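You operate a simulated robot arm through the tools that you are given. There is no shell and no other tool. Be economical: measure what you need, move in short steps, check, and stop when the job is done.

You are at the controls of a simulated robot arm. One attempt, no reset.

## Task
Crank the side sheet to HALF and hook the dark toggle on the shade frame's peg.
Fine: Free the winch catch, and lock it after.

It is judged by the outcome, as a careful person would: the job done as asked, and still so three seconds after it is handed in. It fails if anything else is knocked over, pushed out of place, dropped, spilled or broken. Flat cloth is picked up by pressing the open fingertips on it (5 to 10 N) and closing them slowly along it; thin cloth reads only 2 to 8 mm in the jaws.

## Robot
A 6-joint arm with a two-finger parallel gripper, fixed in place. Base frame: the origin is at the foot of the arm, x ahead of it, y to its left, z up. Lengths are in mm, angles in rad, forces in N, time in s.
With the tool pointing down near the work surface it reaches from about 100 to 720 mm from the base axis. Its first joint turns from -2.897 to 2.897 rad. Payload 3.91 kg.
The TCP is the grasp point between the finger pads, 30 mm short of the fingertips. In the tool frame z runs along the fingers and y along their closing line. The gripper opens to 110 mm. The fingers are 20 mm wide and 10 mm thick; the gripper's body (48 by 112 mm) begins 55 mm behind the TCP.
Orientation is that of the tool frame in the base frame, as a unit quaternion [x, y, z, w]. With the fingers straight down and closing along the base's y, the tool's x points along the base's -x, its y along +y and its z along -z.

## Interface
- The arm moves only by the tool play_rows. Its argument "series" is a list of rows, each an object of numbers (a shift or turn left out is 0, a gripper value left out holds the last): "tx", "ty", "tz": the shift along the tool's x, y, z in mm; "ax", "ay", "az": the turn, a rotation vector about the tool's x, y, z in rad; "hand": the opening in per cent of the stroke, from 0 (shut) to 100 (fully open). In form: [{"tx": .., "ty": .., "tz": .., "ax": .., "ay": .., "az": .., "hand": ..}, ...]. A call has 1 to 20 rows; each row is the pose to reach, as a shift and turn from the pose commanded when the call began, along the tool's axes at that moment. A row lasts 0.2 s, in which the tool goes at most 50 mm and 0.15 rad; a call with a longer step from one row to the next is refused whole, and so is a gripper value outside its range. Where a pose cannot be reached the arm comes as near as it can. A force on the tool above 80 N (or 10 N above the force at the start of the call, whichever is more), or a blocked arm, ends the call early, and 0.2 s more pass. Each finger travels about 45 mm/s and halts on what it meets, pressing with about 30 N; the grip force reading is that of the motor and also rises with nothing between the fingers. The clock runs only during rows and for 0.2 s after the last one: add rows that repeat a pose to give the fingers time. It gives the time, the measured TCP pose, the force on the tool (base axes), the opening and the grip force at its end, in the units of the frame above (readings bear some noise).
- Cameras (640 x 400 px; columns grow to the right, rows downward): "scene" is fixed at [399.7, 649.5, 1520.5]; the picture's right is [-0.94, 0.35, 0.00], its down [0.15, 0.40, -0.90] and it looks along [-0.32, -0.84, -0.43] (base axes); focal length 308 px, centre (320, 200). "wrist" rides on the gripper at [-36, 0, -57] in the tool frame; the picture's right is [0.00, -1.00, 0.00], its down [0.97, 0.00, -0.24] and it looks along [0.24, 0.00, 0.97] (tool axes); focal length 218 px, centre (320, 200). There is no depth. A picture from a camera that has moved, and an enlarged one, comes with that camera's place and axes in the base frame and with its lens.
- get_image(camera): a new picture of that camera. It takes no simulated time.
- raise_lower(by): slides the trunk up (or, below 0, down) by that many mm; the arm rides with it, the base frame stays. It gives what a move gives, with no picture.
- enlarge(camera, box): a new picture of the part [left, top, right, bottom] of that camera's present view, enlarged. It takes no simulated time.
- job_done(): hands the job in; it is judged then, once.

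Work in short steps. Places have to be worked out from the pictures, the camera data and where the tool is seen: move nearer, look again, correct. Check each grasp and each placing, and mend what went wrong. You have 120 turns and 84 pictures in all, those below and enlarged ones among them. Open the gripper and draw the arm clear of the work before you hand the job in, unless the task says otherwise; then end with one line.

The tools are called after "Call:" by a JSON object that holds its "api" and its "payload". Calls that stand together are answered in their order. play_rows: Moves the arm, as the interface text tells. Its arguments: {"type":"object","properties":{"series":{"type":"array","items":{"type":"object","properties":{"tx":{"type":"number"},"ty":{"type":"number"},"tz":{"type":"number"},"ax":{"type":"number"},"ay":{"type":"number"},"az":{"type":"number"},"hand":{"type":"number"}}}}},"required":["series"]} The other tools are called the same way: raise_lower (by) slides the trunk up or down; get_image (camera) takes a picture; enlarge (camera, box) takes an enlarged picture of a part of a camera's view; job_done () hands the job in.

At the start:

```text
t: 0.0
tool_pos: [64.0, -319.0, 1237.4]
tcp_rot: [0.0, 1.0, 0.0, -0.001]
contact_force: [-0.5, 0.1, -0.1]
gripper_width: 109.8
grip_force: 0.0
trunk travel left (down, up): [-525.0, 65.0]
```

scene: 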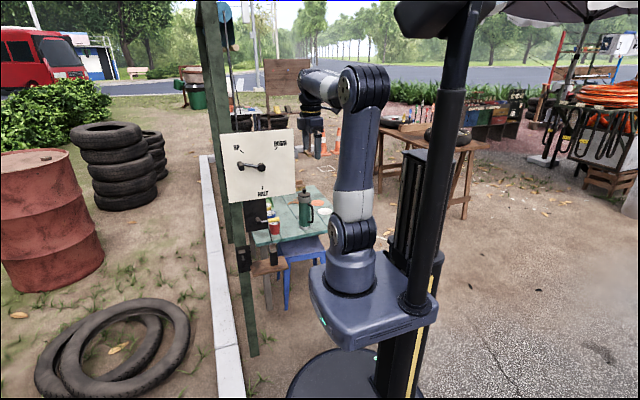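
wrist: 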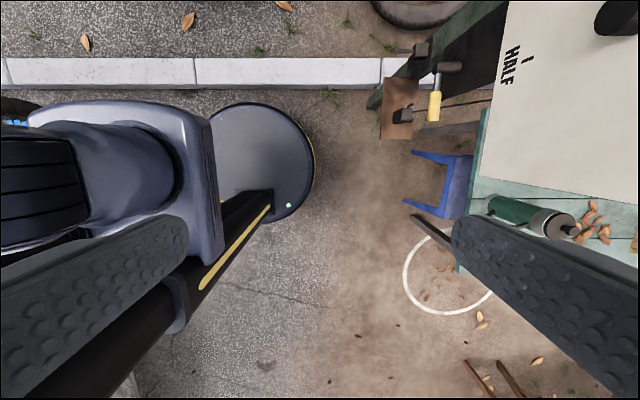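

I'll look closer at the panel with the crank and the frame area.

Call:
{"api": "enlarge", "payload": {"camera": "scene", "box": [190, 110, 350, 210]}}

Call:
{"api": "enlarge", "payload": {"camera": "scene", "box": [190, 190, 350, 290]}}

Call:
{"api": "enlarge", "payload": {"camera": "scene", "box": [170, 0, 330, 100]}}

Call:
{"api": "enlarge", "payload": {"camera": "wrist", "box": [360, 0, 640, 175]}}

```text
4.00 times, centred on (270, 160) of scene
camera zoom: at [399.7, 649.5, 1520.5], right [-0.94, 0.35, 0.0], down [0.15, 0.4, -0.9], along [-0.32, -0.84, -0.43], focal length 1234 px, centre (520, 360)
```

zoom: 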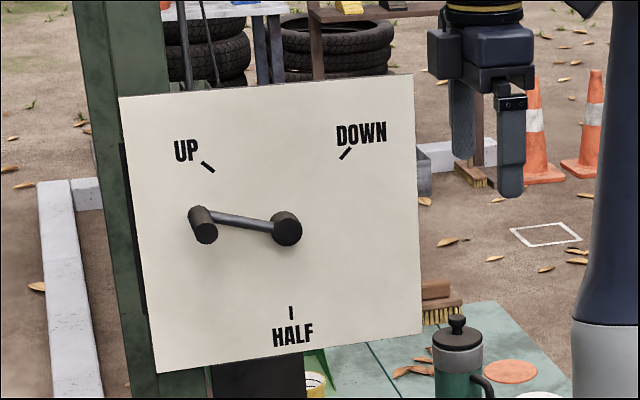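

```text
4.00 times, centred on (270, 240) of scene
camera zoom: at [399.7, 649.5, 1520.5], right [-0.94, 0.35, 0.0], down [0.15, 0.4, -0.9], along [-0.32, -0.84, -0.43], focal length 1234 px, centre (520, 40)
```

zoom: 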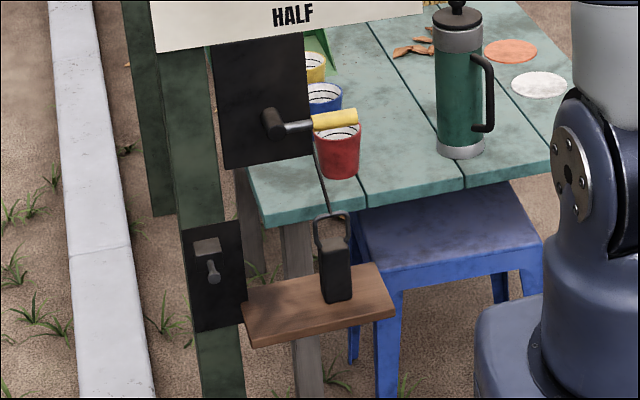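

```text
4.00 times, centred on (250, 50) of scene
camera zoom: at [399.7, 649.5, 1520.5], right [-0.94, 0.35, 0.0], down [0.15, 0.4, -0.9], along [-0.32, -0.84, -0.43], focal length 1234 px, centre (600, 800)
```

zoom: 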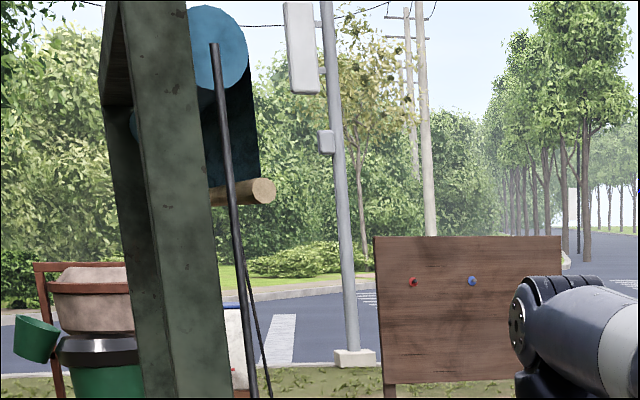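

```text
2.29 times, centred on (500, 88) of wrist
camera zoom: at [100.7, -318.3, 1295.0], right [0.0, -1.0, 0.0], down [-0.97, 0.0, 0.24], along [-0.24, 0.0, -0.97], focal length 499 px, centre (-91, 457)
```

zoom: 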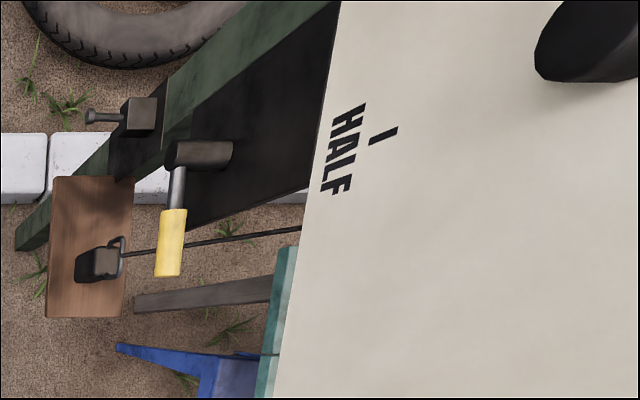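

The panel (y≈-560) carries a black crank with hub near (200,-550,1100). Below it are a yellow lever (hub ≈(236,-545,858)), a peg ≈(321,-509,707) and the toggle ≈(179,-539,685). I'll turn the tool to point at -y with an upright camera and look at it square on.

Call:
{"api": "play_rows", "payload": {"series": [{"tx": -9, "ty": 2.6, "tz": 12.5, "ax": 0.0806, "ay": -0.0806, "az": 0.0806}, {"tx": -18, "ty": 5.2, "tz": 25, "ax": 0.1612, "ay": -0.1612, "az": 0.1612}, {"tx": -27, "ty": 7.8, "tz": 37.5, "ax": 0.2418, "ay": -0.2418, "az": 0.2418}, {"tx": -36, "ty": 10.4, "tz": 50, "ax": 0.3225, "ay": -0.3225, "az": 0.3225}, {"tx": -45, "ty": 13, "tz": 62, "ax": 0.4031, "ay": -0.4031, "az": 0.4031}, {"tx": -54, "ty": 15.6, "tz": 75, "ax": 0.4837, "ay": -0.4837, "az": 0.4837}, {"tx": -63, "ty": 18, "tz": 87, "ax": 0.5643, "ay": -0.5643, "az": 0.5643}, {"tx": -72, "ty": 21, "tz": 100, "ax": 0.6449, "ay": -0.6449, "az": 0.6449}, {"tx": -82, "ty": 23, "tz": 112, "ax": 0.7255, "ay": -0.7255, "az": 0.7255}, {"tx": -91, "ty": 26, "tz": 125, "ax": 0.8061, "ay": -0.8061, "az": 0.8061}, {"tx": -100, "ty": 29, "tz": 137, "ax": 0.8868, "ay": -0.8868, "az": 0.8868}, {"tx": -109, "ty": 31, "tz": 150, "ax": 0.9674, "ay": -0.9674, "az": 0.9674}, {"tx": -118, "ty": 34, "tz": 162, "ax": 1.048, "ay": -1.048, "az": 1.048}, {"tx": -127, "ty": 36, "tz": 175, "ax": 1.1286, "ay": -1.1286, "az": 1.1286}, {"tx": -136, "ty": 39, "tz": 187, "ax": 1.2092, "ay": -1.2092, "az": 1.2092}, {"tx": -136, "ty": 39, "tz": 187, "ax": 1.2092, "ay": -1.2092, "az": 1.2092}]}}

Call:
{"api": "get_image", "payload": {"camera": "wrist"}}

Call:
{"api": "get_image", "payload": {"camera": "scene"}}

```text
t: 3.4
tool_pos: [200.8, -277.0, 1051.1]
tcp_rot: [-0.5, -0.5, 0.501, -0.499]
contact_force: [0.4, 0.2, 0.5]
gripper_width: 110.2
grip_force: 0.1
out of reach, approached as far as the arm can: row 10, 11, 12
trunk travel left (down, up): [-525.0, 65.0]
```

```text
77 pictures are left
camera wrist: at [201.1, -220.8, 1087.8], right [-1.0, 0.0, 0.0], down [0.0, 0.24, -0.97], along [0.0, -0.97, -0.24], focal length 218 px, centre (320, 200)
```

wrist: 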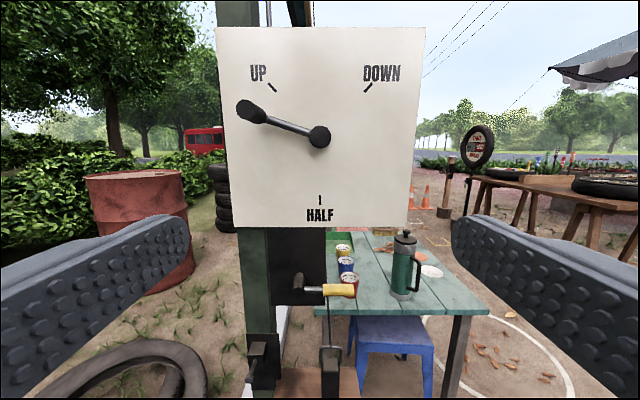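

```text
76 pictures are left
```

scene: 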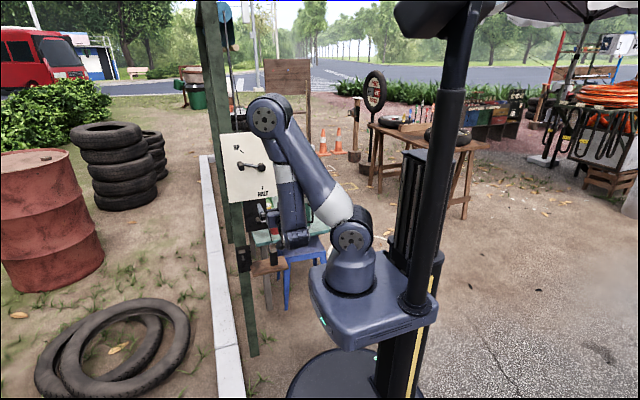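

The pose works, so I'll zoom in on the winch parts.

Call:
{"api": "enlarge", "payload": {"camera": "wrist", "box": [220, 240, 420, 400]}}

Call:
{"api": "enlarge", "payload": {"camera": "wrist", "box": [210, 0, 430, 230]}}

```text
2.50 times, centred on (320, 320) of wrist
camera zoom: at [201.1, -220.8, 1087.8], right [-1.0, 0.0, 0.0], down [0.0, 0.24, -0.97], along [0.0, -0.97, -0.24], focal length 546 px, centre (320, -100)
```

zoom: 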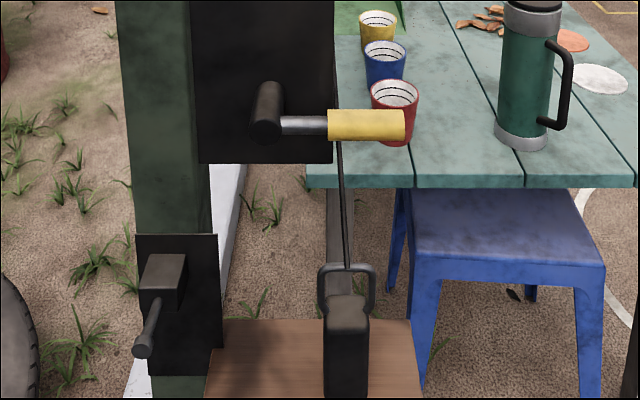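

```text
1.74 times, centred on (320, 115) of wrist
camera zoom: at [201.1, -220.8, 1087.8], right [-1.0, 0.0, 0.0], down [0.0, 0.24, -0.97], along [0.0, -0.97, -0.24], focal length 380 px, centre (320, 348)
```

zoom: 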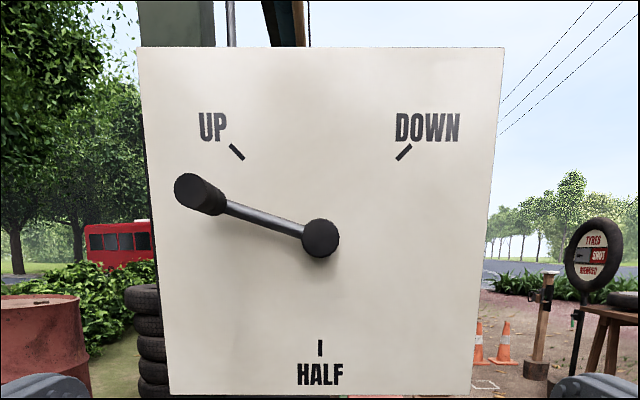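

Estimates now: crank hub (201,-533,1100), handle tip (287,-488,1127) along y, yellow grip (171,-532,858) along x. I'll move in front of the yellow lever, rolled 90° so the fingers close along z.

Call:
{"api": "play_rows", "payload": {"series": [{"tx": 16, "ty": -2.5, "tz": 13, "az": 0.131, "hand": 50}, {"tx": 32, "ty": -5, "tz": 26, "az": 0.262}, {"tx": 48, "ty": -7.5, "tz": 39, "az": 0.393}, {"tx": 64, "ty": -10, "tz": 51, "az": 0.524}, {"tx": 80, "ty": -12.5, "tz": 64, "az": 0.654}, {"tx": 96, "ty": -15, "tz": 77, "az": 0.785}, {"tx": 112, "ty": -17.5, "tz": 90, "az": 0.916}, {"tx": 128, "ty": -20, "tz": 103, "az": 1.047}, {"tx": 144, "ty": -22.5, "tz": 115, "az": 1.178}, {"tx": 160, "ty": -25, "tz": 128, "az": 1.309}, {"tx": 176, "ty": -27.5, "tz": 140, "az": 1.44}, {"tx": 193, "ty": -30, "tz": 153, "az": 1.571}, {"tx": 193, "ty": -30, "tz": 153, "az": 1.571}]}}

Call:
{"api": "get_image", "payload": {"camera": "wrist"}}

Call:
{"api": "get_image", "payload": {"camera": "scene"}}

```text
t: 6.2
tool_pos: [168.1, -434.4, 855.7]
tcp_rot: [0.707, 0.0, 0.0, 0.707]
contact_force: [-0.7, -1.3, -0.2]
gripper_width: 55.0
grip_force: 0.2
trunk travel left (down, up): [-525.0, 65.0]
```

```text
73 pictures are left
camera wrist: at [133.6, -376.6, 856.6], right [0.0, 0.0, -1.0], down [0.97, 0.24, 0.0], along [0.24, -0.97, 0.0], focal length 218 px, centre (320, 200)
```

wrist: 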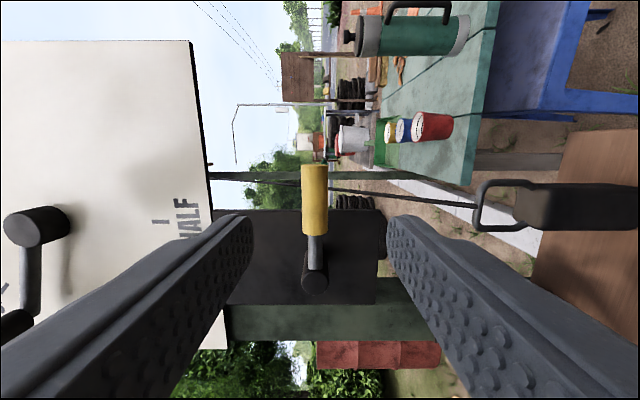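

```text
72 pictures are left
```

scene: 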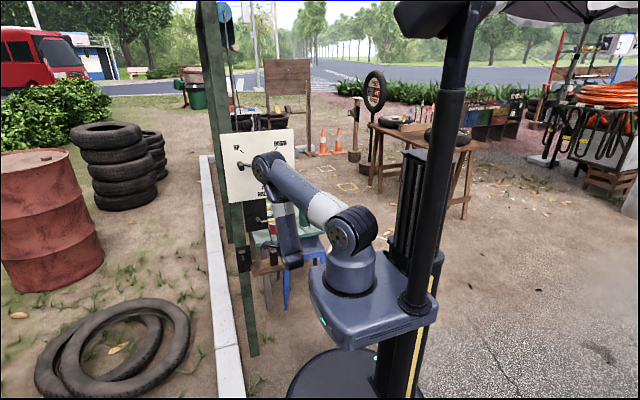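

I'll zoom on the lever plate to check for markings and the black bump at its edge.

Call:
{"api": "enlarge", "payload": {"camera": "wrist", "box": [200, 130, 420, 320]}}

```text
2.11 times, centred on (310, 225) of wrist
camera zoom: at [133.6, -376.6, 856.6], right [0.0, 0.0, -1.0], down [0.97, 0.24, 0.0], along [0.24, -0.97, 0.0], focal length 460 px, centre (341, 147)
```

zoom: 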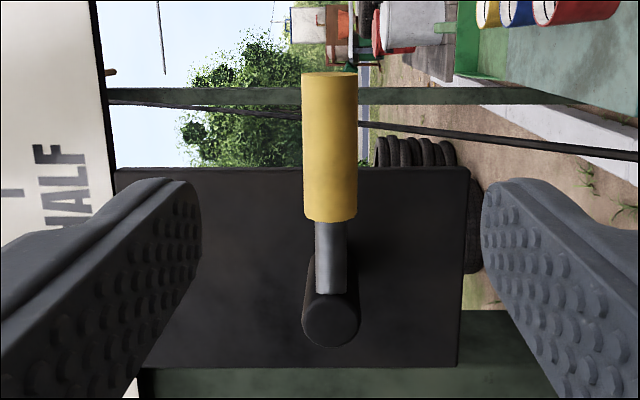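

No markings. I'll advance so the pads straddle the yellow grip, and close on it.

Call:
{"api": "play_rows", "payload": {"series": [{"tx": 3, "ty": 2, "tz": 30}, {"tx": 4, "ty": 3, "tz": 60}, {"tx": 4, "ty": 3, "tz": 90}, {"tx": 4, "ty": 3, "tz": 92}, {"tx": 4, "ty": 3, "tz": 92, "hand": 20}, {"tx": 4, "ty": 3, "tz": 92, "hand": 15}, {"tx": 4, "ty": 3, "tz": 92, "hand": 15}]}}

Call:
{"api": "get_image", "payload": {"camera": "wrist"}}

```text
t: 7.8
tool_pos: [174.2, -525.5, 861.0]
tcp_rot: [0.707, 0.0, -0.001, 0.708]
contact_force: [-1.0, -1.2, 1.1]
gripper_width: 18.7
grip_force: 33.0
trunk travel left (down, up): [-525.0, 65.0]
```

```text
70 pictures are left
camera wrist: at [139.3, -467.5, 860.2], right [0.0, 0.0, -1.0], down [0.97, 0.24, 0.0], along [0.24, -0.97, 0.0], focal length 218 px, centre (320, 200)
```

wrist: 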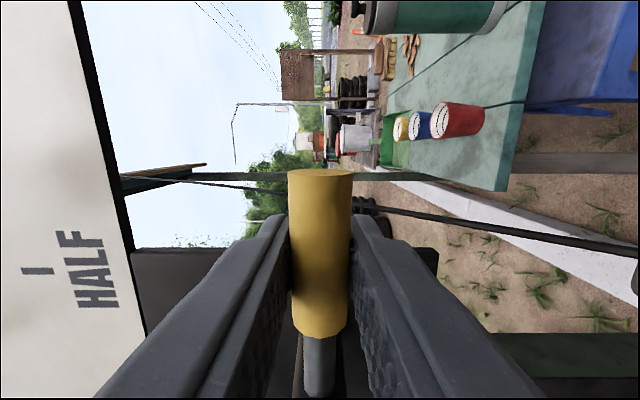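

Gripped (18.7 mm). I'll try turning the lever upward about 10° and watch the force.

Call:
{"api": "play_rows", "payload": {"series": [{"tx": 0, "ty": 2.5, "az": -0.04}, {"tx": 0.2, "ty": 5, "az": -0.08}, {"tx": 0.5, "ty": 7.5, "az": -0.12}, {"tx": 1, "ty": 11.3, "az": -0.18}, {"tx": 1, "ty": 11.3, "az": -0.18}]}}

```text
t: 9.0
tool_pos: [176.5, -525.2, 861.8]
tcp_rot: [0.713, 0.066, -0.065, 0.695]
contact_force: [2.2, -1.9, -63.9]
gripper_width: 21.8
grip_force: 45.4
trunk travel left (down, up): [-525.0, 65.0]
```

Upward is blocked (reaction -64 N, no travel). I'll return and try downward.

Call:
{"api": "play_rows", "payload": {"series": [{"tx": -1, "ty": -6, "az": 0.09}, {"tx": 0, "ty": -11.3, "az": 0.18}, {"tx": 0, "ty": -11.3, "az": 0.18}]}}

Call:
{"api": "play_rows", "payload": {"series": [{"tx": 0, "ty": -2.5, "az": 0.04}, {"tx": 0.2, "ty": -5, "az": 0.08}, {"tx": 0.5, "ty": -7.5, "az": 0.12}, {"tx": 1, "ty": -11.3, "az": 0.18}, {"tx": 1, "ty": -11.3, "az": 0.18}]}}

```text
t: 9.8
tool_pos: [172.7, -527.6, 863.0]
tcp_rot: [0.706, -0.001, 0.0, 0.708]
contact_force: [0.7, 2.9, -10.9]
gripper_width: 21.6
grip_force: 4.8
trunk travel left (down, up): [-525.0, 65.0]
```

```text
t: 11.0
tool_pos: [173.8, -526.4, 848.8]
tcp_rot: [0.704, -0.064, 0.064, 0.705]
contact_force: [0.1, -12.0, 0.9]
gripper_width: 18.8
grip_force: 45.0
trunk travel left (down, up): [-525.0, 65.0]
```

It turns freely downward. I'll continue along the arc.

Call:
{"api": "play_rows", "payload": {"series": [{"tx": 0.3, "ty": -6.3, "az": 0.1}, {"tx": 1.3, "ty": -12.5, "az": 0.2}, {"tx": 2.8, "ty": -18.6, "az": 0.3}, {"tx": 5, "ty": -24.5, "az": 0.4}, {"tx": 7.7, "ty": -30.2, "az": 0.5}, {"tx": 11, "ty": -35.6, "az": 0.6}, {"tx": 11, "ty": -35.6, "az": 0.6}]}}

Call:
{"api": "get_image", "payload": {"camera": "wrist"}}

```text
t: 12.6
tool_pos: [192.2, -525.0, 816.9]
tcp_rot: [0.654, -0.27, 0.269, 0.654]
contact_force: [0.9, -16.6, 3.3]
gripper_width: 18.5
grip_force: 45.1
trunk travel left (down, up): [-525.0, 65.0]
```

```text
69 pictures are left
camera wrist: at [166.4, -468.6, 791.6], right [0.7, 0.0, -0.71], down [0.69, 0.24, 0.68], along [0.17, -0.97, 0.17], focal length 218 px, centre (320, 200)
```

wrist: 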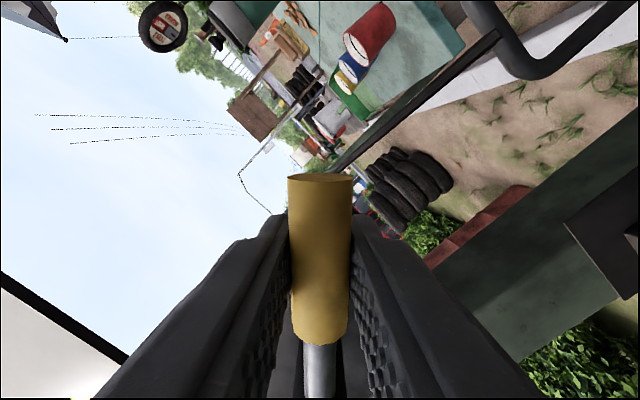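

The lever follows the arc (φ≈45°). Continuing.

Call:
{"api": "play_rows", "payload": {"series": [{"tx": 0.3, "ty": -6.3, "tz": 0, "az": 0.1}, {"tx": 1.3, "ty": -12.5, "az": 0.2}, {"tx": 2.8, "ty": -18.6, "az": 0.3}, {"tx": 5, "ty": -24.5, "az": 0.4}, {"tx": 5, "ty": -24.5, "az": 0.4}]}}

```text
t: 13.8
tool_pos: [212.0, -526.2, 802.3]
tcp_rot: [0.587, -0.394, 0.395, 0.587]
contact_force: [-0.4, -6.0, 12.1]
gripper_width: 18.5
grip_force: 45.5
trunk travel left (down, up): [-525.0, 65.0]
```

Call:
{"api": "play_rows", "payload": {"series": [{"tx": 0.3, "ty": -6.3, "az": 0.1}, {"tx": 1.3, "ty": -12.5, "az": 0.2}, {"tx": 2.8, "ty": -18.6, "az": 0.3}, {"tx": 4.7, "ty": -24, "az": 0.39}, {"tx": 4.7, "ty": -24, "az": 0.39}]}}

Call:
{"api": "get_image", "payload": {"camera": "wrist"}}

```text
t: 14.7
tool_pos: [220.5, -526.9, 800.1]
tcp_rot: [0.507, -0.495, 0.466, 0.53]
contact_force: [-39.5, 12.9, 21.2]
gripper_width: 22.5
grip_force: 44.8
out of reach, approached as far as the arm can: row 4
trunk travel left (down, up): [-525.0, 65.0]
stopped in row 4: the force on the tool passed its limit (the readings are from after the stop); the commanded pose is now the measured one
```

```text
68 pictures are left
camera wrist: at [220.4, -469.6, 764.4], right [1.0, -0.05, -0.08], down [0.09, 0.23, 0.97], along [-0.03, -0.97, 0.24], focal length 218 px, centre (320, 200)
```

wrist: 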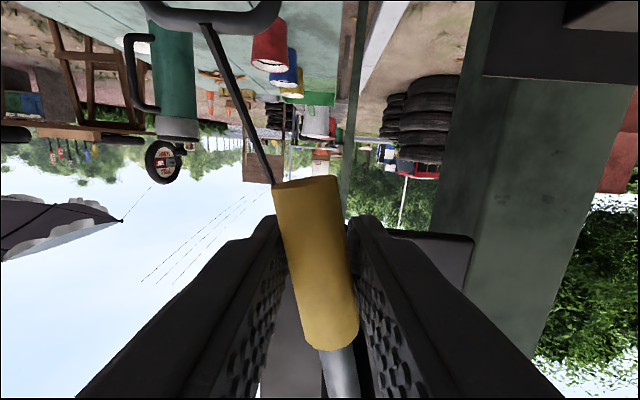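

The lever reached its lower stop at about 75°. I'll ease the wrist back, open, withdraw and look.

Call:
{"api": "play_rows", "payload": {"series": [{"ty": 1, "az": -0.1}, {"ty": 1.5, "az": -0.2}, {"ty": 1.5, "az": -0.2, "hand": 45}, {"ty": 1.5, "az": -0.2, "hand": 45}, {"ty": 1.5, "az": -0.2, "hand": 45}, {"ty": 1.5, "tz": -40, "az": -0.2}, {"ty": 1.5, "tz": -80, "az": -0.2}, {"ty": 1.5, "tz": -110, "az": -0.2}, {"ty": 1.5, "tz": -110, "az": -0.2}]}}

Call:
{"api": "get_image", "payload": {"camera": "wrist"}}

```text
t: 15.1
tool_pos: [219.6, -526.8, 798.9]
tcp_rot: [0.517, -0.484, 0.453, 0.542]
contact_force: [-25.4, 13.9, 19.3]
gripper_width: 20.8
grip_force: 44.6
trunk travel left (down, up): [-525.0, 65.0]
stopped in row 1: the force on the tool passed its limit (the readings are from after the stop); the commanded pose is now the measured one
```

```text
67 pictures are left
camera wrist: at [219.6, -470.0, 763.6], right [0.99, -0.06, -0.12], down [0.13, 0.23, 0.96], along [-0.03, -0.97, 0.24], focal length 218 px, centre (320, 200)
```

wrist: 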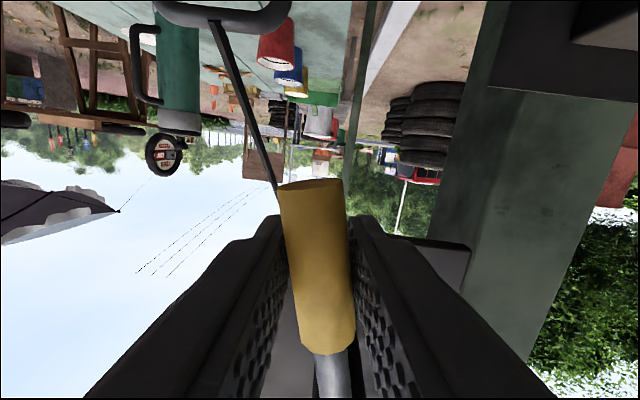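

Force tripped again, so I'll open in place and then back out.

Call:
{"api": "play_rows", "payload": {"series": [{"hand": 30}, {"hand": 45}, {"hand": 45}, {"tz": 0, "hand": 45}]}}

Call:
{"api": "play_rows", "payload": {"series": [{"tz": -40}, {"tz": -80}, {"tz": -110}, {"tz": -110}]}}

Call:
{"api": "get_image", "payload": {"camera": "wrist"}}

```text
t: 16.1
tool_pos: [223.7, -530.2, 795.4]
tcp_rot: [0.52, -0.483, 0.453, 0.539]
contact_force: [0.3, 0.0, 0.2]
gripper_width: 49.4
grip_force: 0.0
trunk travel left (down, up): [-525.0, 65.0]
```

```text
t: 17.1
tool_pos: [253.6, -456.4, 803.7]
tcp_rot: [0.524, -0.479, 0.445, 0.546]
contact_force: [-0.1, -0.6, 0.3]
gripper_width: 49.8
grip_force: 0.2
out of reach, approached as far as the arm can: row 2, 3, 4
trunk travel left (down, up): [-525.0, 65.0]
```

```text
66 pictures are left
camera wrist: at [251.4, -397.9, 768.7], right [0.99, -0.05, -0.15], down [0.15, 0.22, 0.96], along [-0.02, -0.97, 0.23], focal length 218 px, centre (320, 200)
```

wrist: 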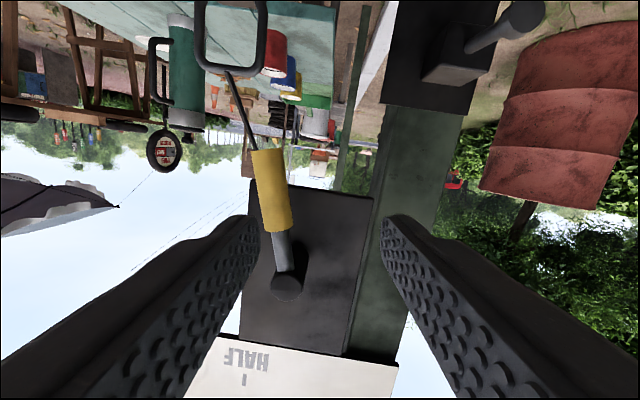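

The lever stays down (free). Next I'll rise and roll back to sit in front of the crank handle (284,·,1127).

Call:
{"api": "play_rows", "payload": {"series": [{"tx": 30, "ty": 2, "tz": -3, "ax": 0.004, "ay": 0.0045, "az": -0.111}, {"tx": 62, "ty": 4, "tz": -6, "ax": 0.008, "ay": 0.009, "az": -0.222}, {"tx": 95, "ty": 6, "tz": -9, "ax": 0.012, "ay": 0.0135, "az": -0.333}, {"tx": 128, "ty": 8, "tz": -12, "ax": 0.016, "ay": 0.018, "az": -0.444}, {"tx": 160, "ty": 10, "tz": -15, "ax": 0.02, "ay": 0.0225, "az": -0.555}, {"tx": 192, "ty": 12, "tz": -18, "ax": 0.024, "ay": 0.027, "az": -0.666}, {"tx": 225, "ty": 14, "tz": -21, "ax": 0.028, "ay": 0.0315, "az": -0.777}, {"tx": 258, "ty": 16, "tz": -24, "ax": 0.032, "ay": 0.036, "az": -0.888}, {"tx": 290, "ty": 18, "tz": -27, "ax": 0.036, "ay": 0.0405, "az": -0.999}, {"tx": 322, "ty": 20, "tz": -30, "ax": 0.04, "ay": 0.045, "az": -1.11}, {"tx": 322, "ty": 20, "tz": -30, "ax": 0.04, "ay": 0.045, "az": -1.11}]}}

Call:
{"api": "get_image", "payload": {"camera": "wrist"}}

Call:
{"api": "get_image", "payload": {"camera": "scene"}}

```text
t: 19.5
tool_pos: [275.7, -430.7, 1127.9]
tcp_rot: [0.697, -0.115, 0.121, 0.697]
contact_force: [-0.8, -0.5, 0.1]
gripper_width: 49.5
grip_force: 0.1
trunk travel left (down, up): [-525.0, 65.0]
```

```text
65 pictures are left
camera wrist: at [241.7, -373.4, 1116.4], right [0.33, 0.0, -0.94], down [0.91, 0.25, 0.32], along [0.23, -0.97, 0.08], focal length 218 px, centre (320, 200)
```

wrist: 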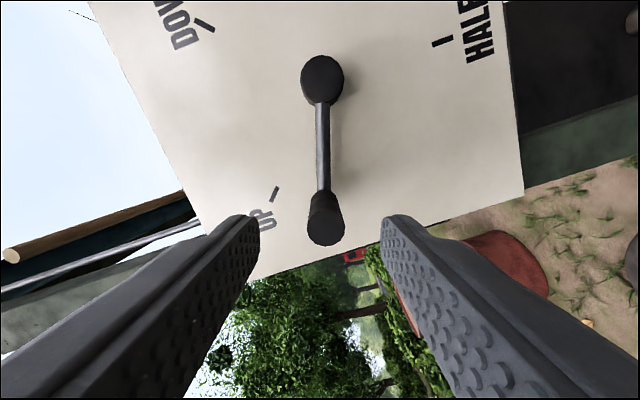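

```text
64 pictures are left
```

scene: 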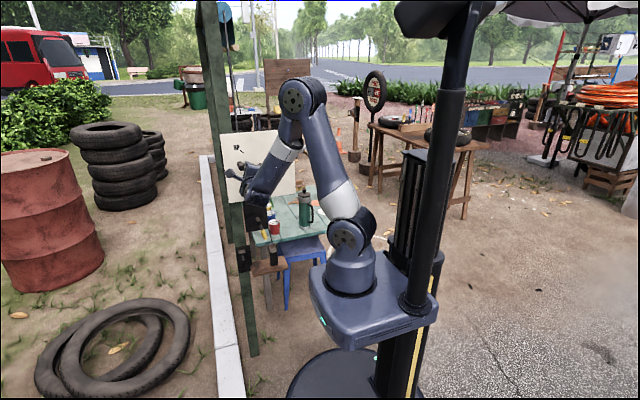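

Handle tip checks out at (285,-488,1128). I'll advance over it and close.

Call:
{"api": "play_rows", "payload": {"series": [{"tx": 8, "ty": -2.5, "tz": 20}, {"tx": 8.5, "ty": -2.5, "tz": 45}, {"tx": 8.5, "ty": -2.5, "tz": 74}, {"tx": 8.5, "ty": -2.5, "tz": 74}, {"tx": 8.5, "ty": -2.5, "tz": 74, "hand": 20}, {"tx": 8.5, "ty": -2.5, "tz": 74, "hand": 18}, {"tx": 8.5, "ty": -2.5, "tz": 74, "hand": 18}]}}

Call:
{"api": "get_image", "payload": {"camera": "wrist"}}

```text
t: 21.1
tool_pos: [285.9, -504.0, 1127.5]
tcp_rot: [0.697, -0.117, 0.12, 0.697]
contact_force: [-0.3, -0.8, 0.0]
gripper_width: 22.0
grip_force: 41.8
trunk travel left (down, up): [-525.0, 65.0]
```

```text
63 pictures are left
camera wrist: at [251.1, -446.1, 1115.5], right [0.33, 0.0, -0.94], down [0.91, 0.25, 0.32], along [0.23, -0.97, 0.08], focal length 218 px, centre (320, 200)
```

wrist: 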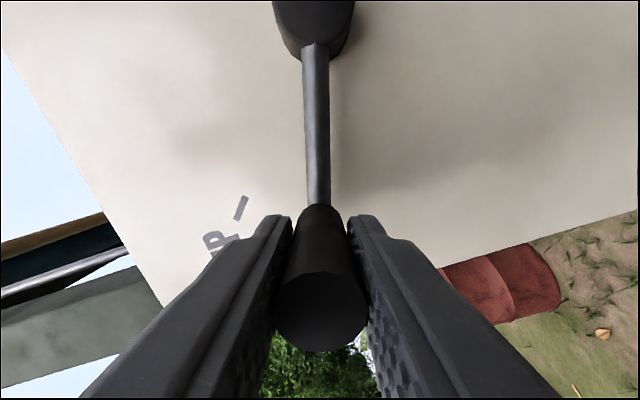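

Gripped at 22 mm. I'll test turning toward HALF (down past the left side) in a small step.

Call:
{"api": "play_rows", "payload": {"series": [{"tx": -0.1, "ty": -4.4, "az": -0.05}, {"tx": -0.4, "ty": -8.8, "az": -0.1}, {"tx": -1, "ty": -13.2, "az": -0.15}, {"tx": -1.8, "ty": -17.6, "az": -0.2}, {"tx": -1.8, "ty": -17.6, "az": -0.2}]}}

Call:
{"api": "get_image", "payload": {"camera": "wrist"}}

```text
t: 22.3
tool_pos: [288.8, -503.4, 1109.1]
tcp_rot: [0.705, -0.045, 0.05, 0.706]
contact_force: [-1.1, -4.8, 4.3]
gripper_width: 21.8
grip_force: 44.8
trunk travel left (down, up): [-525.0, 65.0]
```

```text
62 pictures are left
camera wrist: at [253.2, -446.0, 1104.4], right [0.14, 0.0, -0.99], down [0.96, 0.25, 0.13], along [0.24, -0.97, 0.03], focal length 218 px, centre (320, 200)
```

wrist: 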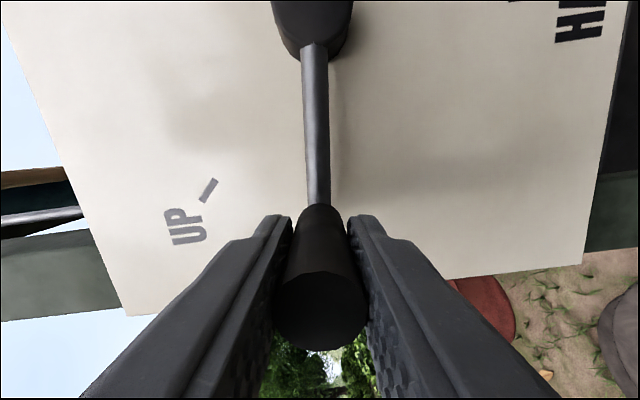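

It turns easily. Continuing 0.8 rad.

Call:
{"api": "play_rows", "payload": {"series": [{"tx": -0.4, "ty": -8.8, "az": -0.1}, {"tx": -1.8, "ty": -17.6, "az": -0.2}, {"tx": -4, "ty": -26.2, "az": -0.3}, {"tx": -7, "ty": -34.5, "az": -0.4}, {"tx": -10.8, "ty": -42.4, "az": -0.5}, {"tx": -15.5, "ty": -50, "az": -0.6}, {"tx": -20.8, "ty": -57, "az": -0.7}, {"tx": -26.8, "ty": -63.5, "az": -0.8}, {"tx": -26.8, "ty": -63.5, "az": -0.8}]}}

Call:
{"api": "get_image", "payload": {"camera": "wrist"}}

Call:
{"api": "get_image", "payload": {"camera": "scene"}}

```text
t: 24.3
tool_pos: [268.0, -503.2, 1042.8]
tcp_rot: [0.667, 0.231, -0.229, 0.67]
contact_force: [-12.9, -3.9, 10.5]
gripper_width: 21.6
grip_force: 45.1
trunk travel left (down, up): [-525.0, 65.0]
```

```text
61 pictures are left
camera wrist: at [241.2, -445.7, 1065.8], right [-0.62, -0.01, -0.79], down [0.76, 0.24, -0.6], along [0.19, -0.97, -0.14], focal length 218 px, centre (320, 200)
```

wrist: 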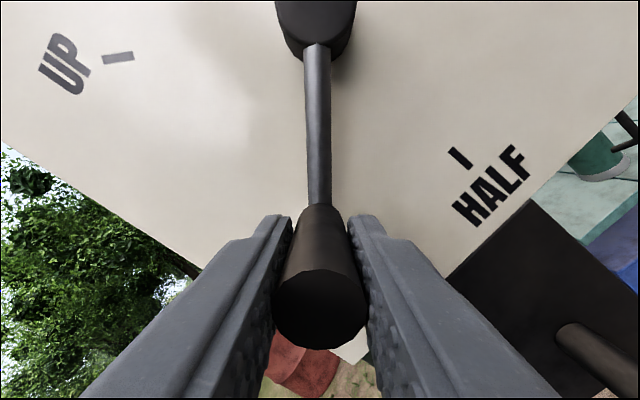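

```text
60 pictures are left
```

scene: 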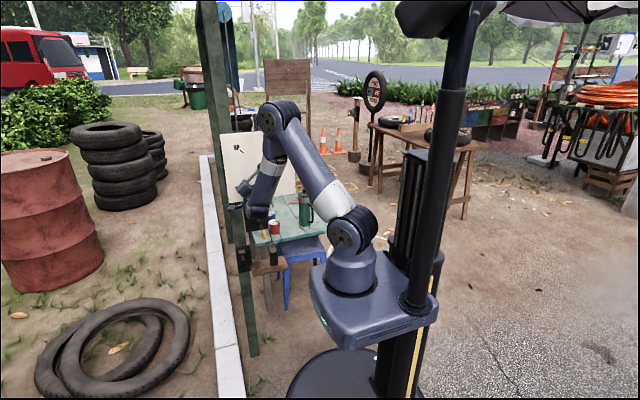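

The sheet is coming down. Crank is at about 40° below horizontal, and I'll continue.

Call:
{"api": "play_rows", "payload": {"series": [{"tx": -0.8, "ty": -8.8, "az": -0.1}, {"tx": -2.6, "ty": -17.4, "az": -0.2}, {"tx": -5.2, "ty": -25.8, "az": -0.3}, {"tx": -8.6, "ty": -33.8, "az": -0.4}, {"tx": -12.8, "ty": -41.5, "az": -0.5}, {"tx": -17.8, "ty": -48.8, "az": -0.6}, {"tx": -17.8, "ty": -48.8, "az": -0.6}]}}

Call:
{"api": "get_image", "payload": {"camera": "wrist"}}

```text
t: 25.9
tool_pos: [227.1, -503.2, 1014.6]
tcp_rot: [0.567, 0.422, -0.416, 0.572]
contact_force: [1.6, -0.8, 0.4]
gripper_width: 21.9
grip_force: 44.9
trunk travel left (down, up): [-525.0, 65.0]
```

```text
59 pictures are left
camera wrist: at [215.9, -445.7, 1049.1], right [-0.95, -0.01, -0.3], down [0.29, 0.24, -0.93], along [0.08, -0.97, -0.23], focal length 218 px, centre (320, 200)
```

wrist: 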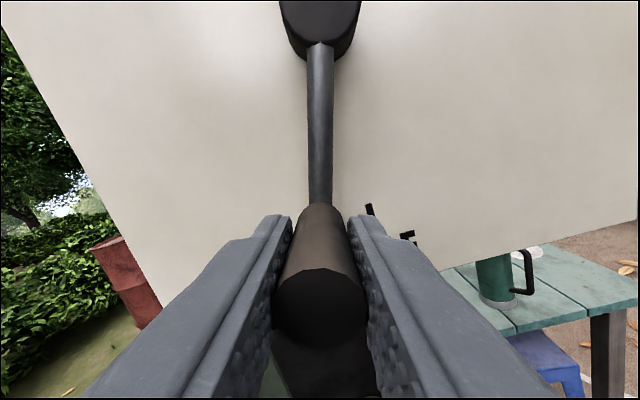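

About 0.3 rad remains.

Call:
{"api": "play_rows", "payload": {"series": [{"tx": -0.4, "ty": -8.8, "az": -0.1}, {"tx": -1.8, "ty": -17.6, "az": -0.2}, {"tx": -4, "ty": -26, "az": -0.3}, {"tx": -4, "ty": -26, "az": -0.3}]}}

Call:
{"api": "get_image", "payload": {"camera": "wrist"}}

```text
t: 26.9
tool_pos: [200.1, -502.8, 1010.5]
tcp_rot: [0.501, 0.5, -0.497, 0.502]
contact_force: [0.0, 3.3, -13.3]
gripper_width: 21.6
grip_force: 45.3
trunk travel left (down, up): [-525.0, 65.0]
```

```text
58 pictures are left
camera wrist: at [200.4, -445.7, 1046.8], right [-1.0, -0.01, 0.0], down [0.0, 0.24, -0.97], along [0.01, -0.97, -0.24], focal length 218 px, centre (320, 200)
```

wrist: 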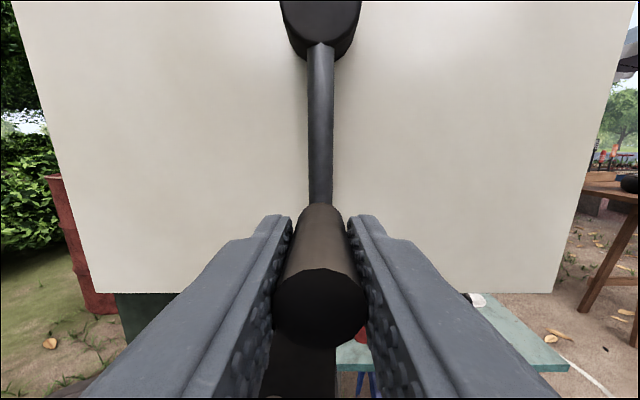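

The crank points straight at HALF. I'll open slowly, back off and check that it stays.

Call:
{"api": "play_rows", "payload": {"series": [{"hand": 30}, {"hand": 45}, {"hand": 45}, {"tz": -35}, {"tz": -75}, {"tz": -115}, {"tz": -140}, {"tz": -140}]}}

Call:
{"api": "get_image", "payload": {"camera": "wrist"}}

Call:
{"api": "get_image", "payload": {"camera": "scene"}}

```text
t: 28.7
tool_pos: [199.4, -362.7, 1010.8]
tcp_rot: [0.499, 0.5, -0.497, 0.504]
contact_force: [0.3, -0.5, -0.5]
gripper_width: 49.6
grip_force: 0.1
trunk travel left (down, up): [-525.0, 65.0]
```

```text
57 pictures are left
camera wrist: at [199.2, -305.6, 1046.7], right [-1.0, -0.01, -0.01], down [0.01, 0.24, -0.97], along [0.01, -0.97, -0.24], focal length 218 px, centre (320, 200)
```

wrist: 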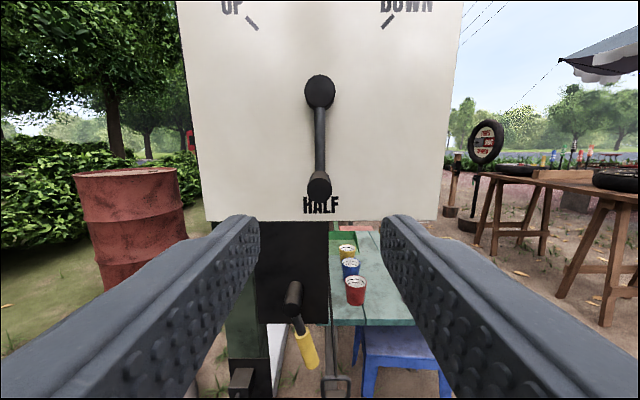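

```text
56 pictures are left
```

scene: 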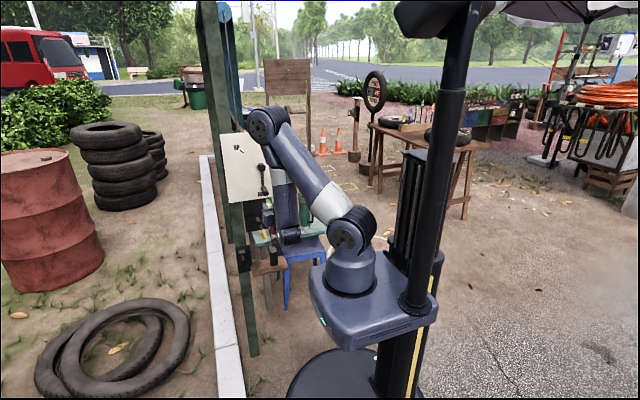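

The crank holds at HALF. I'll lower the trunk 200 mm so the low work sits comfortably within reach; the gripper stays clear at y≈-360.

Call:
{"api": "raise_lower", "payload": {"by": -200}}

Call:
{"api": "get_image", "payload": {"camera": "wrist"}}

Call:
{"api": "get_image", "payload": {"camera": "scene"}}

```text
t: 30.8
tool_pos: [199.5, -363.6, 810.6]
tcp_rot: [0.499, 0.5, -0.497, 0.504]
contact_force: [-0.1, 0.5, 0.2]
gripper_width: 49.4
grip_force: 0.1
trunk travel left (down, up): [-325.0, 265.0]
```

```text
55 pictures are left
camera wrist: at [199.2, -306.0, 846.6], right [-1.0, -0.01, -0.01], down [0.01, 0.24, -0.97], along [0.01, -0.97, -0.24], focal length 218 px, centre (320, 200)
```

wrist: 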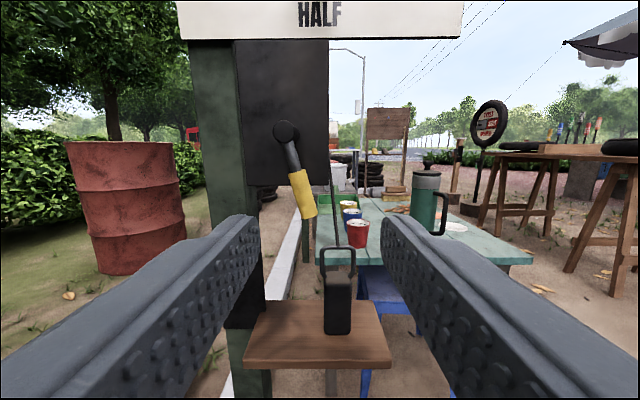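

```text
54 pictures are left
```

scene: 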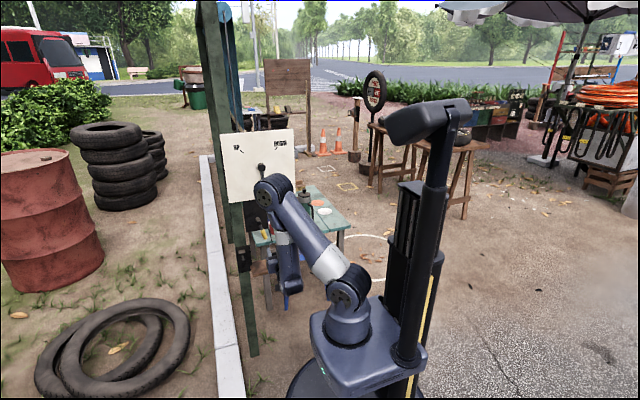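

Next I'll close the fingers and go to the post side of the lever, to push the grip right and up back to horizontal.

Call:
{"api": "play_rows", "payload": {"series": [{"tx": 8, "ty": 15, "tz": 25, "hand": 0}, {"tx": 16, "ty": 30, "tz": 50}, {"tx": 22, "ty": 43, "tz": 75}, {"tx": 22, "ty": 43, "tz": 90}, {"tx": 22, "ty": 43, "tz": 90}, {"tx": 22, "ty": 43, "tz": 90}]}}

Call:
{"api": "get_image", "payload": {"camera": "wrist"}}

```text
t: 32.2
tool_pos: [243.9, -451.7, 788.1]
tcp_rot: [0.499, 0.5, -0.497, 0.504]
contact_force: [-0.9, 0.2, -0.3]
gripper_width: 0.0
grip_force: 29.7
trunk travel left (down, up): [-325.0, 265.0]
```

```text
53 pictures are left
camera wrist: at [243.5, -395.2, 824.8], right [-1.0, -0.01, -0.01], down [0.0, 0.24, -0.97], along [0.01, -0.97, -0.24], focal length 218 px, centre (320, 200)
```

wrist: 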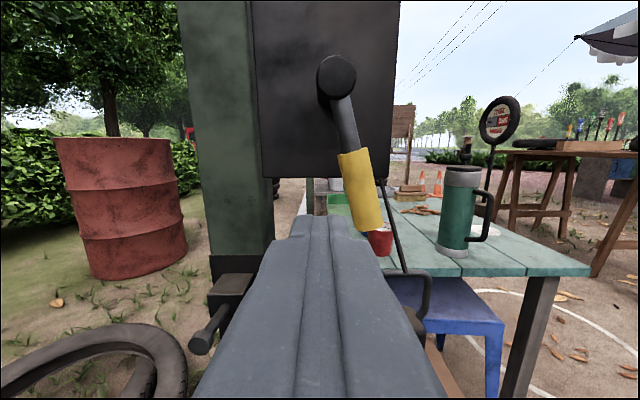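

There's only a few mm clearance, so I'll shift 6 mm further to the post side, go forward, then sweep along the arc.

Call:
{"api": "play_rows", "payload": {"series": [{"ty": 6, "tz": 0}, {"ty": 6, "tz": 30}, {"ty": 6, "tz": 66}, {"ty": 6, "tz": 66}]}}

Call:
{"api": "get_image", "payload": {"camera": "wrist"}}

```text
t: 33.2
tool_pos: [249.3, -519.5, 789.1]
tcp_rot: [0.5, 0.5, -0.497, 0.504]
contact_force: [-0.5, 0.4, -0.8]
gripper_width: 0.0
grip_force: 29.8
trunk travel left (down, up): [-325.0, 265.0]
```

```text
52 pictures are left
camera wrist: at [249.5, -462.0, 824.5], right [-1.0, -0.01, -0.01], down [0.0, 0.24, -0.97], along [0.01, -0.97, -0.24], focal length 218 px, centre (320, 200)
```

wrist: 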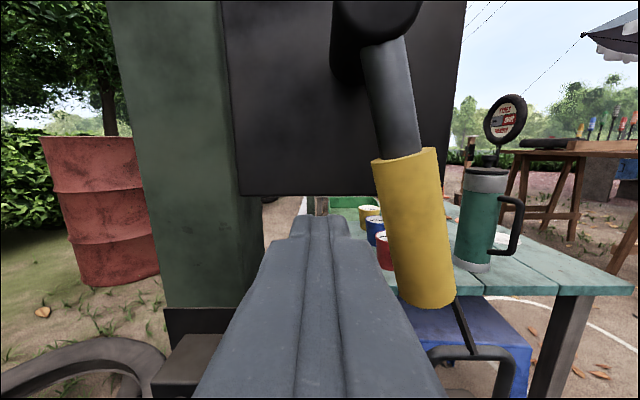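

The fingers are beside the grip. Sweeping up to about 5° short of horizontal.

Call:
{"api": "play_rows", "payload": {"series": [{"ty": -11.3, "tx": -2}, {"ty": -18, "tx": -2.7}, {"ty": -24.8, "tx": -3.4}, {"ty": -33, "tx": -6}, {"ty": -41.3, "tx": -9}, {"ty": -49, "tx": -13.5}, {"ty": -55.9, "tx": -18.5}, {"ty": -62, "tx": -24.5}, {"ty": -67.5, "tx": -31.4}, {"ty": -73.3, "tx": -41.6}, {"ty": -73.3, "tx": -41.6}]}}

Call:
{"api": "get_image", "payload": {"camera": "wrist"}}

```text
t: 35.6
tool_pos: [175.2, -519.7, 830.1]
tcp_rot: [0.5, 0.5, -0.497, 0.504]
contact_force: [0.5, 0.1, -0.8]
gripper_width: 0.1
grip_force: 30.3
trunk travel left (down, up): [-325.0, 265.0]
```

```text
51 pictures are left
camera wrist: at [175.6, -461.7, 866.0], right [-1.0, -0.01, -0.01], down [0.01, 0.24, -0.97], along [0.01, -0.97, -0.24], focal length 218 px, centre (320, 200)
```

wrist: 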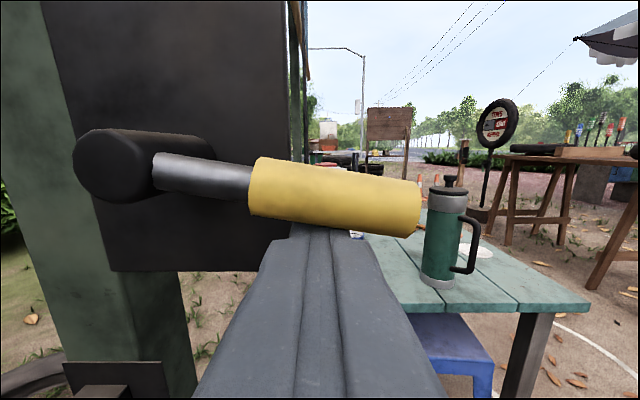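

Nearly horizontal. I'll nudge up in small steps until it meets the stop.

Call:
{"api": "play_rows", "payload": {"series": [{"tx": -2}, {"tx": -4}, {"tx": -6}, {"tx": -8}, {"tx": -8}]}}

Call:
{"api": "play_rows", "payload": {"series": [{"tx": -1.5}, {"tx": -3}, {"tx": -3}]}}

Call:
{"api": "get_image", "payload": {"camera": "wrist"}}

```text
t: 36.8
tool_pos: [175.4, -519.8, 837.7]
tcp_rot: [0.499, 0.5, -0.497, 0.504]
contact_force: [0.5, 0.0, 0.1]
gripper_width: 0.0
grip_force: 29.9
trunk travel left (down, up): [-325.0, 265.0]
```

```text
t: 37.6
tool_pos: [175.8, -520.4, 840.4]
tcp_rot: [0.5, 0.5, -0.497, 0.504]
contact_force: [-1.1, 0.8, -2.8]
gripper_width: 0.0
grip_force: 30.1
trunk travel left (down, up): [-325.0, 265.0]
```

```text
50 pictures are left
camera wrist: at [176.2, -462.4, 876.9], right [-1.0, -0.01, -0.01], down [0.0, 0.24, -0.97], along [0.01, -0.97, -0.24], focal length 218 px, centre (320, 200)
```

wrist: 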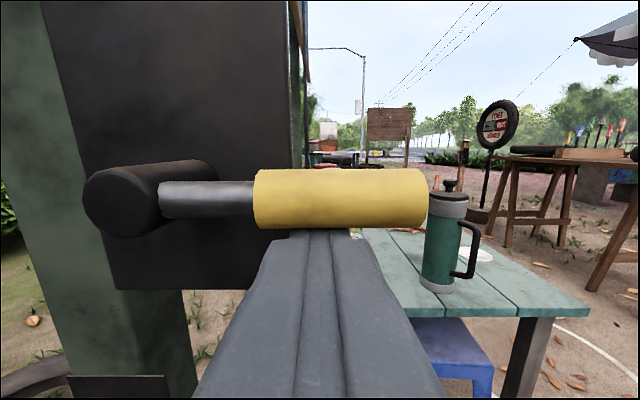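

Horizontal, with no stop felt yet. I'll press a little more.

Call:
{"api": "play_rows", "payload": {"series": [{"tx": -1}, {"tx": -2}, {"tx": -3}, {"tx": -3}]}}

```text
t: 38.6
tool_pos: [175.7, -520.4, 840.8]
tcp_rot: [0.501, 0.501, -0.496, 0.501]
contact_force: [-2.3, 2.3, -25.7]
gripper_width: 0.0
grip_force: 29.9
trunk travel left (down, up): [-325.0, 265.0]
```

The stop is met (25 N). The catch is back in its original locked position, so I'll withdraw and look.

Call:
{"api": "play_rows", "payload": {"series": [{"tx": 6}, {"tx": 8, "tz": -30}, {"tx": 8, "tz": -70}, {"tx": 8, "tz": -110}, {"tx": 20, "tz": -150, "hand": 40}, {"tx": 40, "tz": -180}, {"tx": 60, "tz": -190}, {"tx": 60, "tz": -190}]}}

Call:
{"api": "get_image", "payload": {"camera": "wrist"}}

Call:
{"api": "get_image", "payload": {"camera": "scene"}}

```text
t: 40.4
tool_pos: [174.1, -328.0, 783.2]
tcp_rot: [0.499, 0.499, -0.497, 0.504]
contact_force: [0.6, -0.3, 1.2]
gripper_width: 44.4
grip_force: 0.1
trunk travel left (down, up): [-325.0, 265.0]
```

```text
49 pictures are left
camera wrist: at [174.5, -270.7, 818.6], right [-1.0, -0.01, -0.01], down [0.01, 0.24, -0.97], along [0.01, -0.97, -0.24], focal length 218 px, centre (320, 200)
```

wrist: 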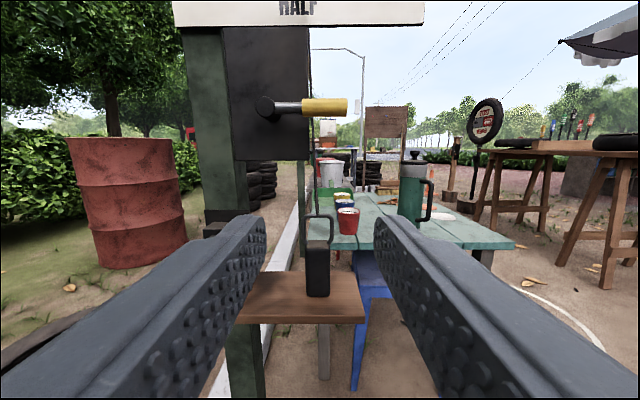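

```text
48 pictures are left
```

scene: 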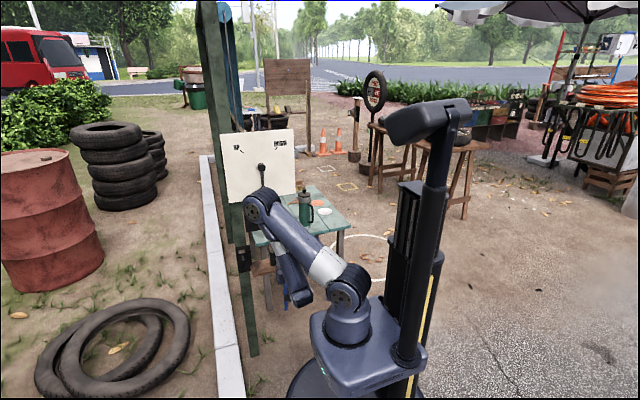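

The catch is locked and the crank unchanged. Now I'll study the toggle and peg.

Call:
{"api": "raise_lower", "payload": {"by": -100}}

Call:
{"api": "play_rows", "payload": {"series": [{"ty": 30, "hand": 100}, {"ty": 60, "hand": 100}, {"ty": 60, "hand": 100}]}}

Call:
{"api": "enlarge", "payload": {"camera": "wrist", "box": [220, 60, 460, 300]}}

Call:
{"api": "get_image", "payload": {"camera": "wrist"}}

```text
t: 41.8
tool_pos: [174.8, -328.6, 681.8]
tcp_rot: [0.499, 0.5, -0.497, 0.504]
contact_force: [-0.9, -0.3, 0.1]
gripper_width: 43.9
grip_force: 0.1
trunk travel left (down, up): [-225.0, 365.0]
```

```text
t: 42.6
tool_pos: [234.3, -327.9, 683.5]
tcp_rot: [0.5, 0.499, -0.497, 0.504]
contact_force: [0.3, -0.4, 0.9]
gripper_width: 110.0
grip_force: 0.0
trunk travel left (down, up): [-225.0, 365.0]
```

```text
1.67 times, centred on (340, 180) of wrist
camera zoom: at [234.7, -271.5, 719.9], right [-1.0, -0.01, -0.01], down [0.0, 0.24, -0.97], along [0.01, -0.97, -0.24], focal length 364 px, centre (287, 233)
```

zoom: 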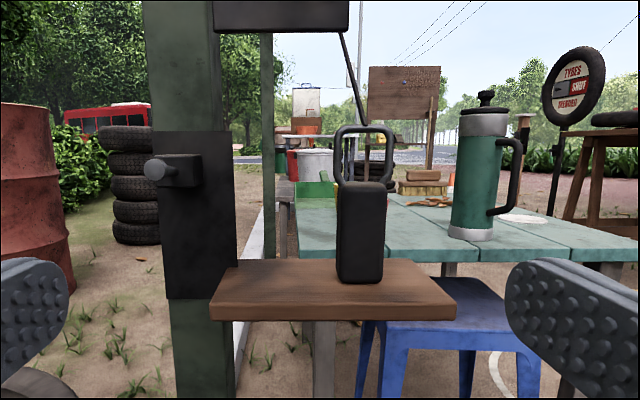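

```text
46 pictures are left
camera wrist: at [234.7, -271.5, 719.9], right [-1.0, -0.01, -0.01], down [0.0, 0.24, -0.97], along [0.01, -0.97, -0.24], focal length 218 px, centre (320, 200)
```

wrist: 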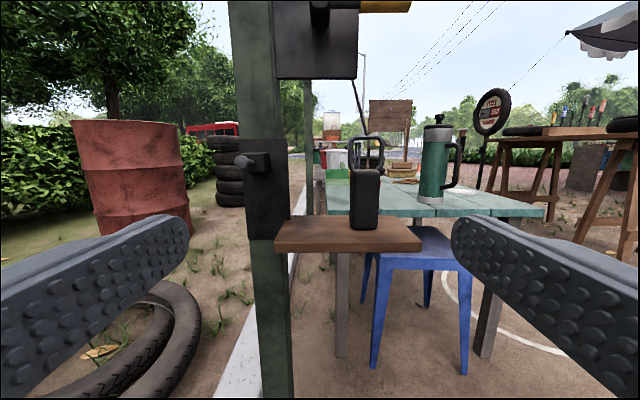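

Estimates: toggle body centre (181,-539,655), 35 mm wide, z 620–692, loop opening z≈692–725. Peg at x≈322, z≈704, from y -556 to -509. I'll go to pre-grasp in front of the toggle.

Call:
{"api": "play_rows", "payload": {"series": [{"tx": 7, "ty": -13, "tz": 30}, {"tx": 14, "ty": -26, "tz": 60}, {"tx": 21, "ty": -40, "tz": 90}, {"tx": 28, "ty": -53, "tz": 120}, {"tx": 28, "ty": -53, "tz": 120}]}}

Call:
{"api": "get_image", "payload": {"camera": "wrist"}}

Call:
{"api": "get_image", "payload": {"camera": "scene"}}

```text
t: 43.8
tool_pos: [183.5, -450.6, 655.0]
tcp_rot: [0.499, 0.5, -0.497, 0.504]
contact_force: [0.0, 0.4, 0.5]
gripper_width: 110.2
grip_force: 0.0
trunk travel left (down, up): [-225.0, 365.0]
```

```text
45 pictures are left
camera wrist: at [182.9, -392.1, 691.2], right [-1.0, -0.01, -0.01], down [0.01, 0.24, -0.97], along [0.01, -0.97, -0.24], focal length 218 px, centre (320, 200)
```

wrist: 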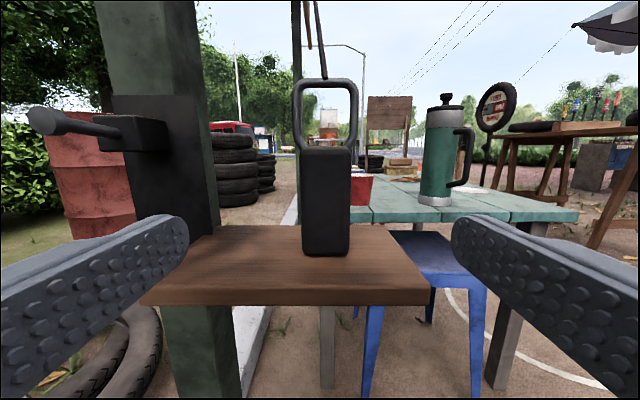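

```text
44 pictures are left
```

scene: 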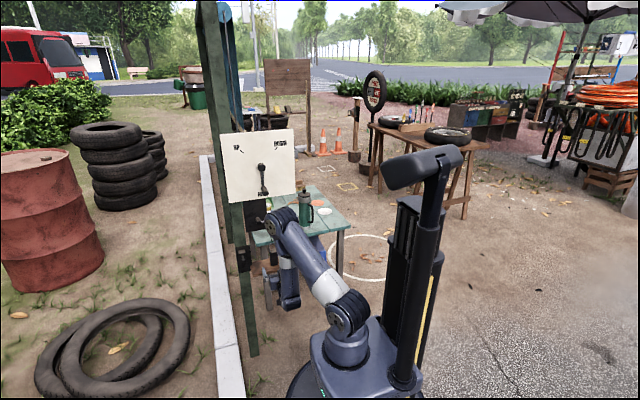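

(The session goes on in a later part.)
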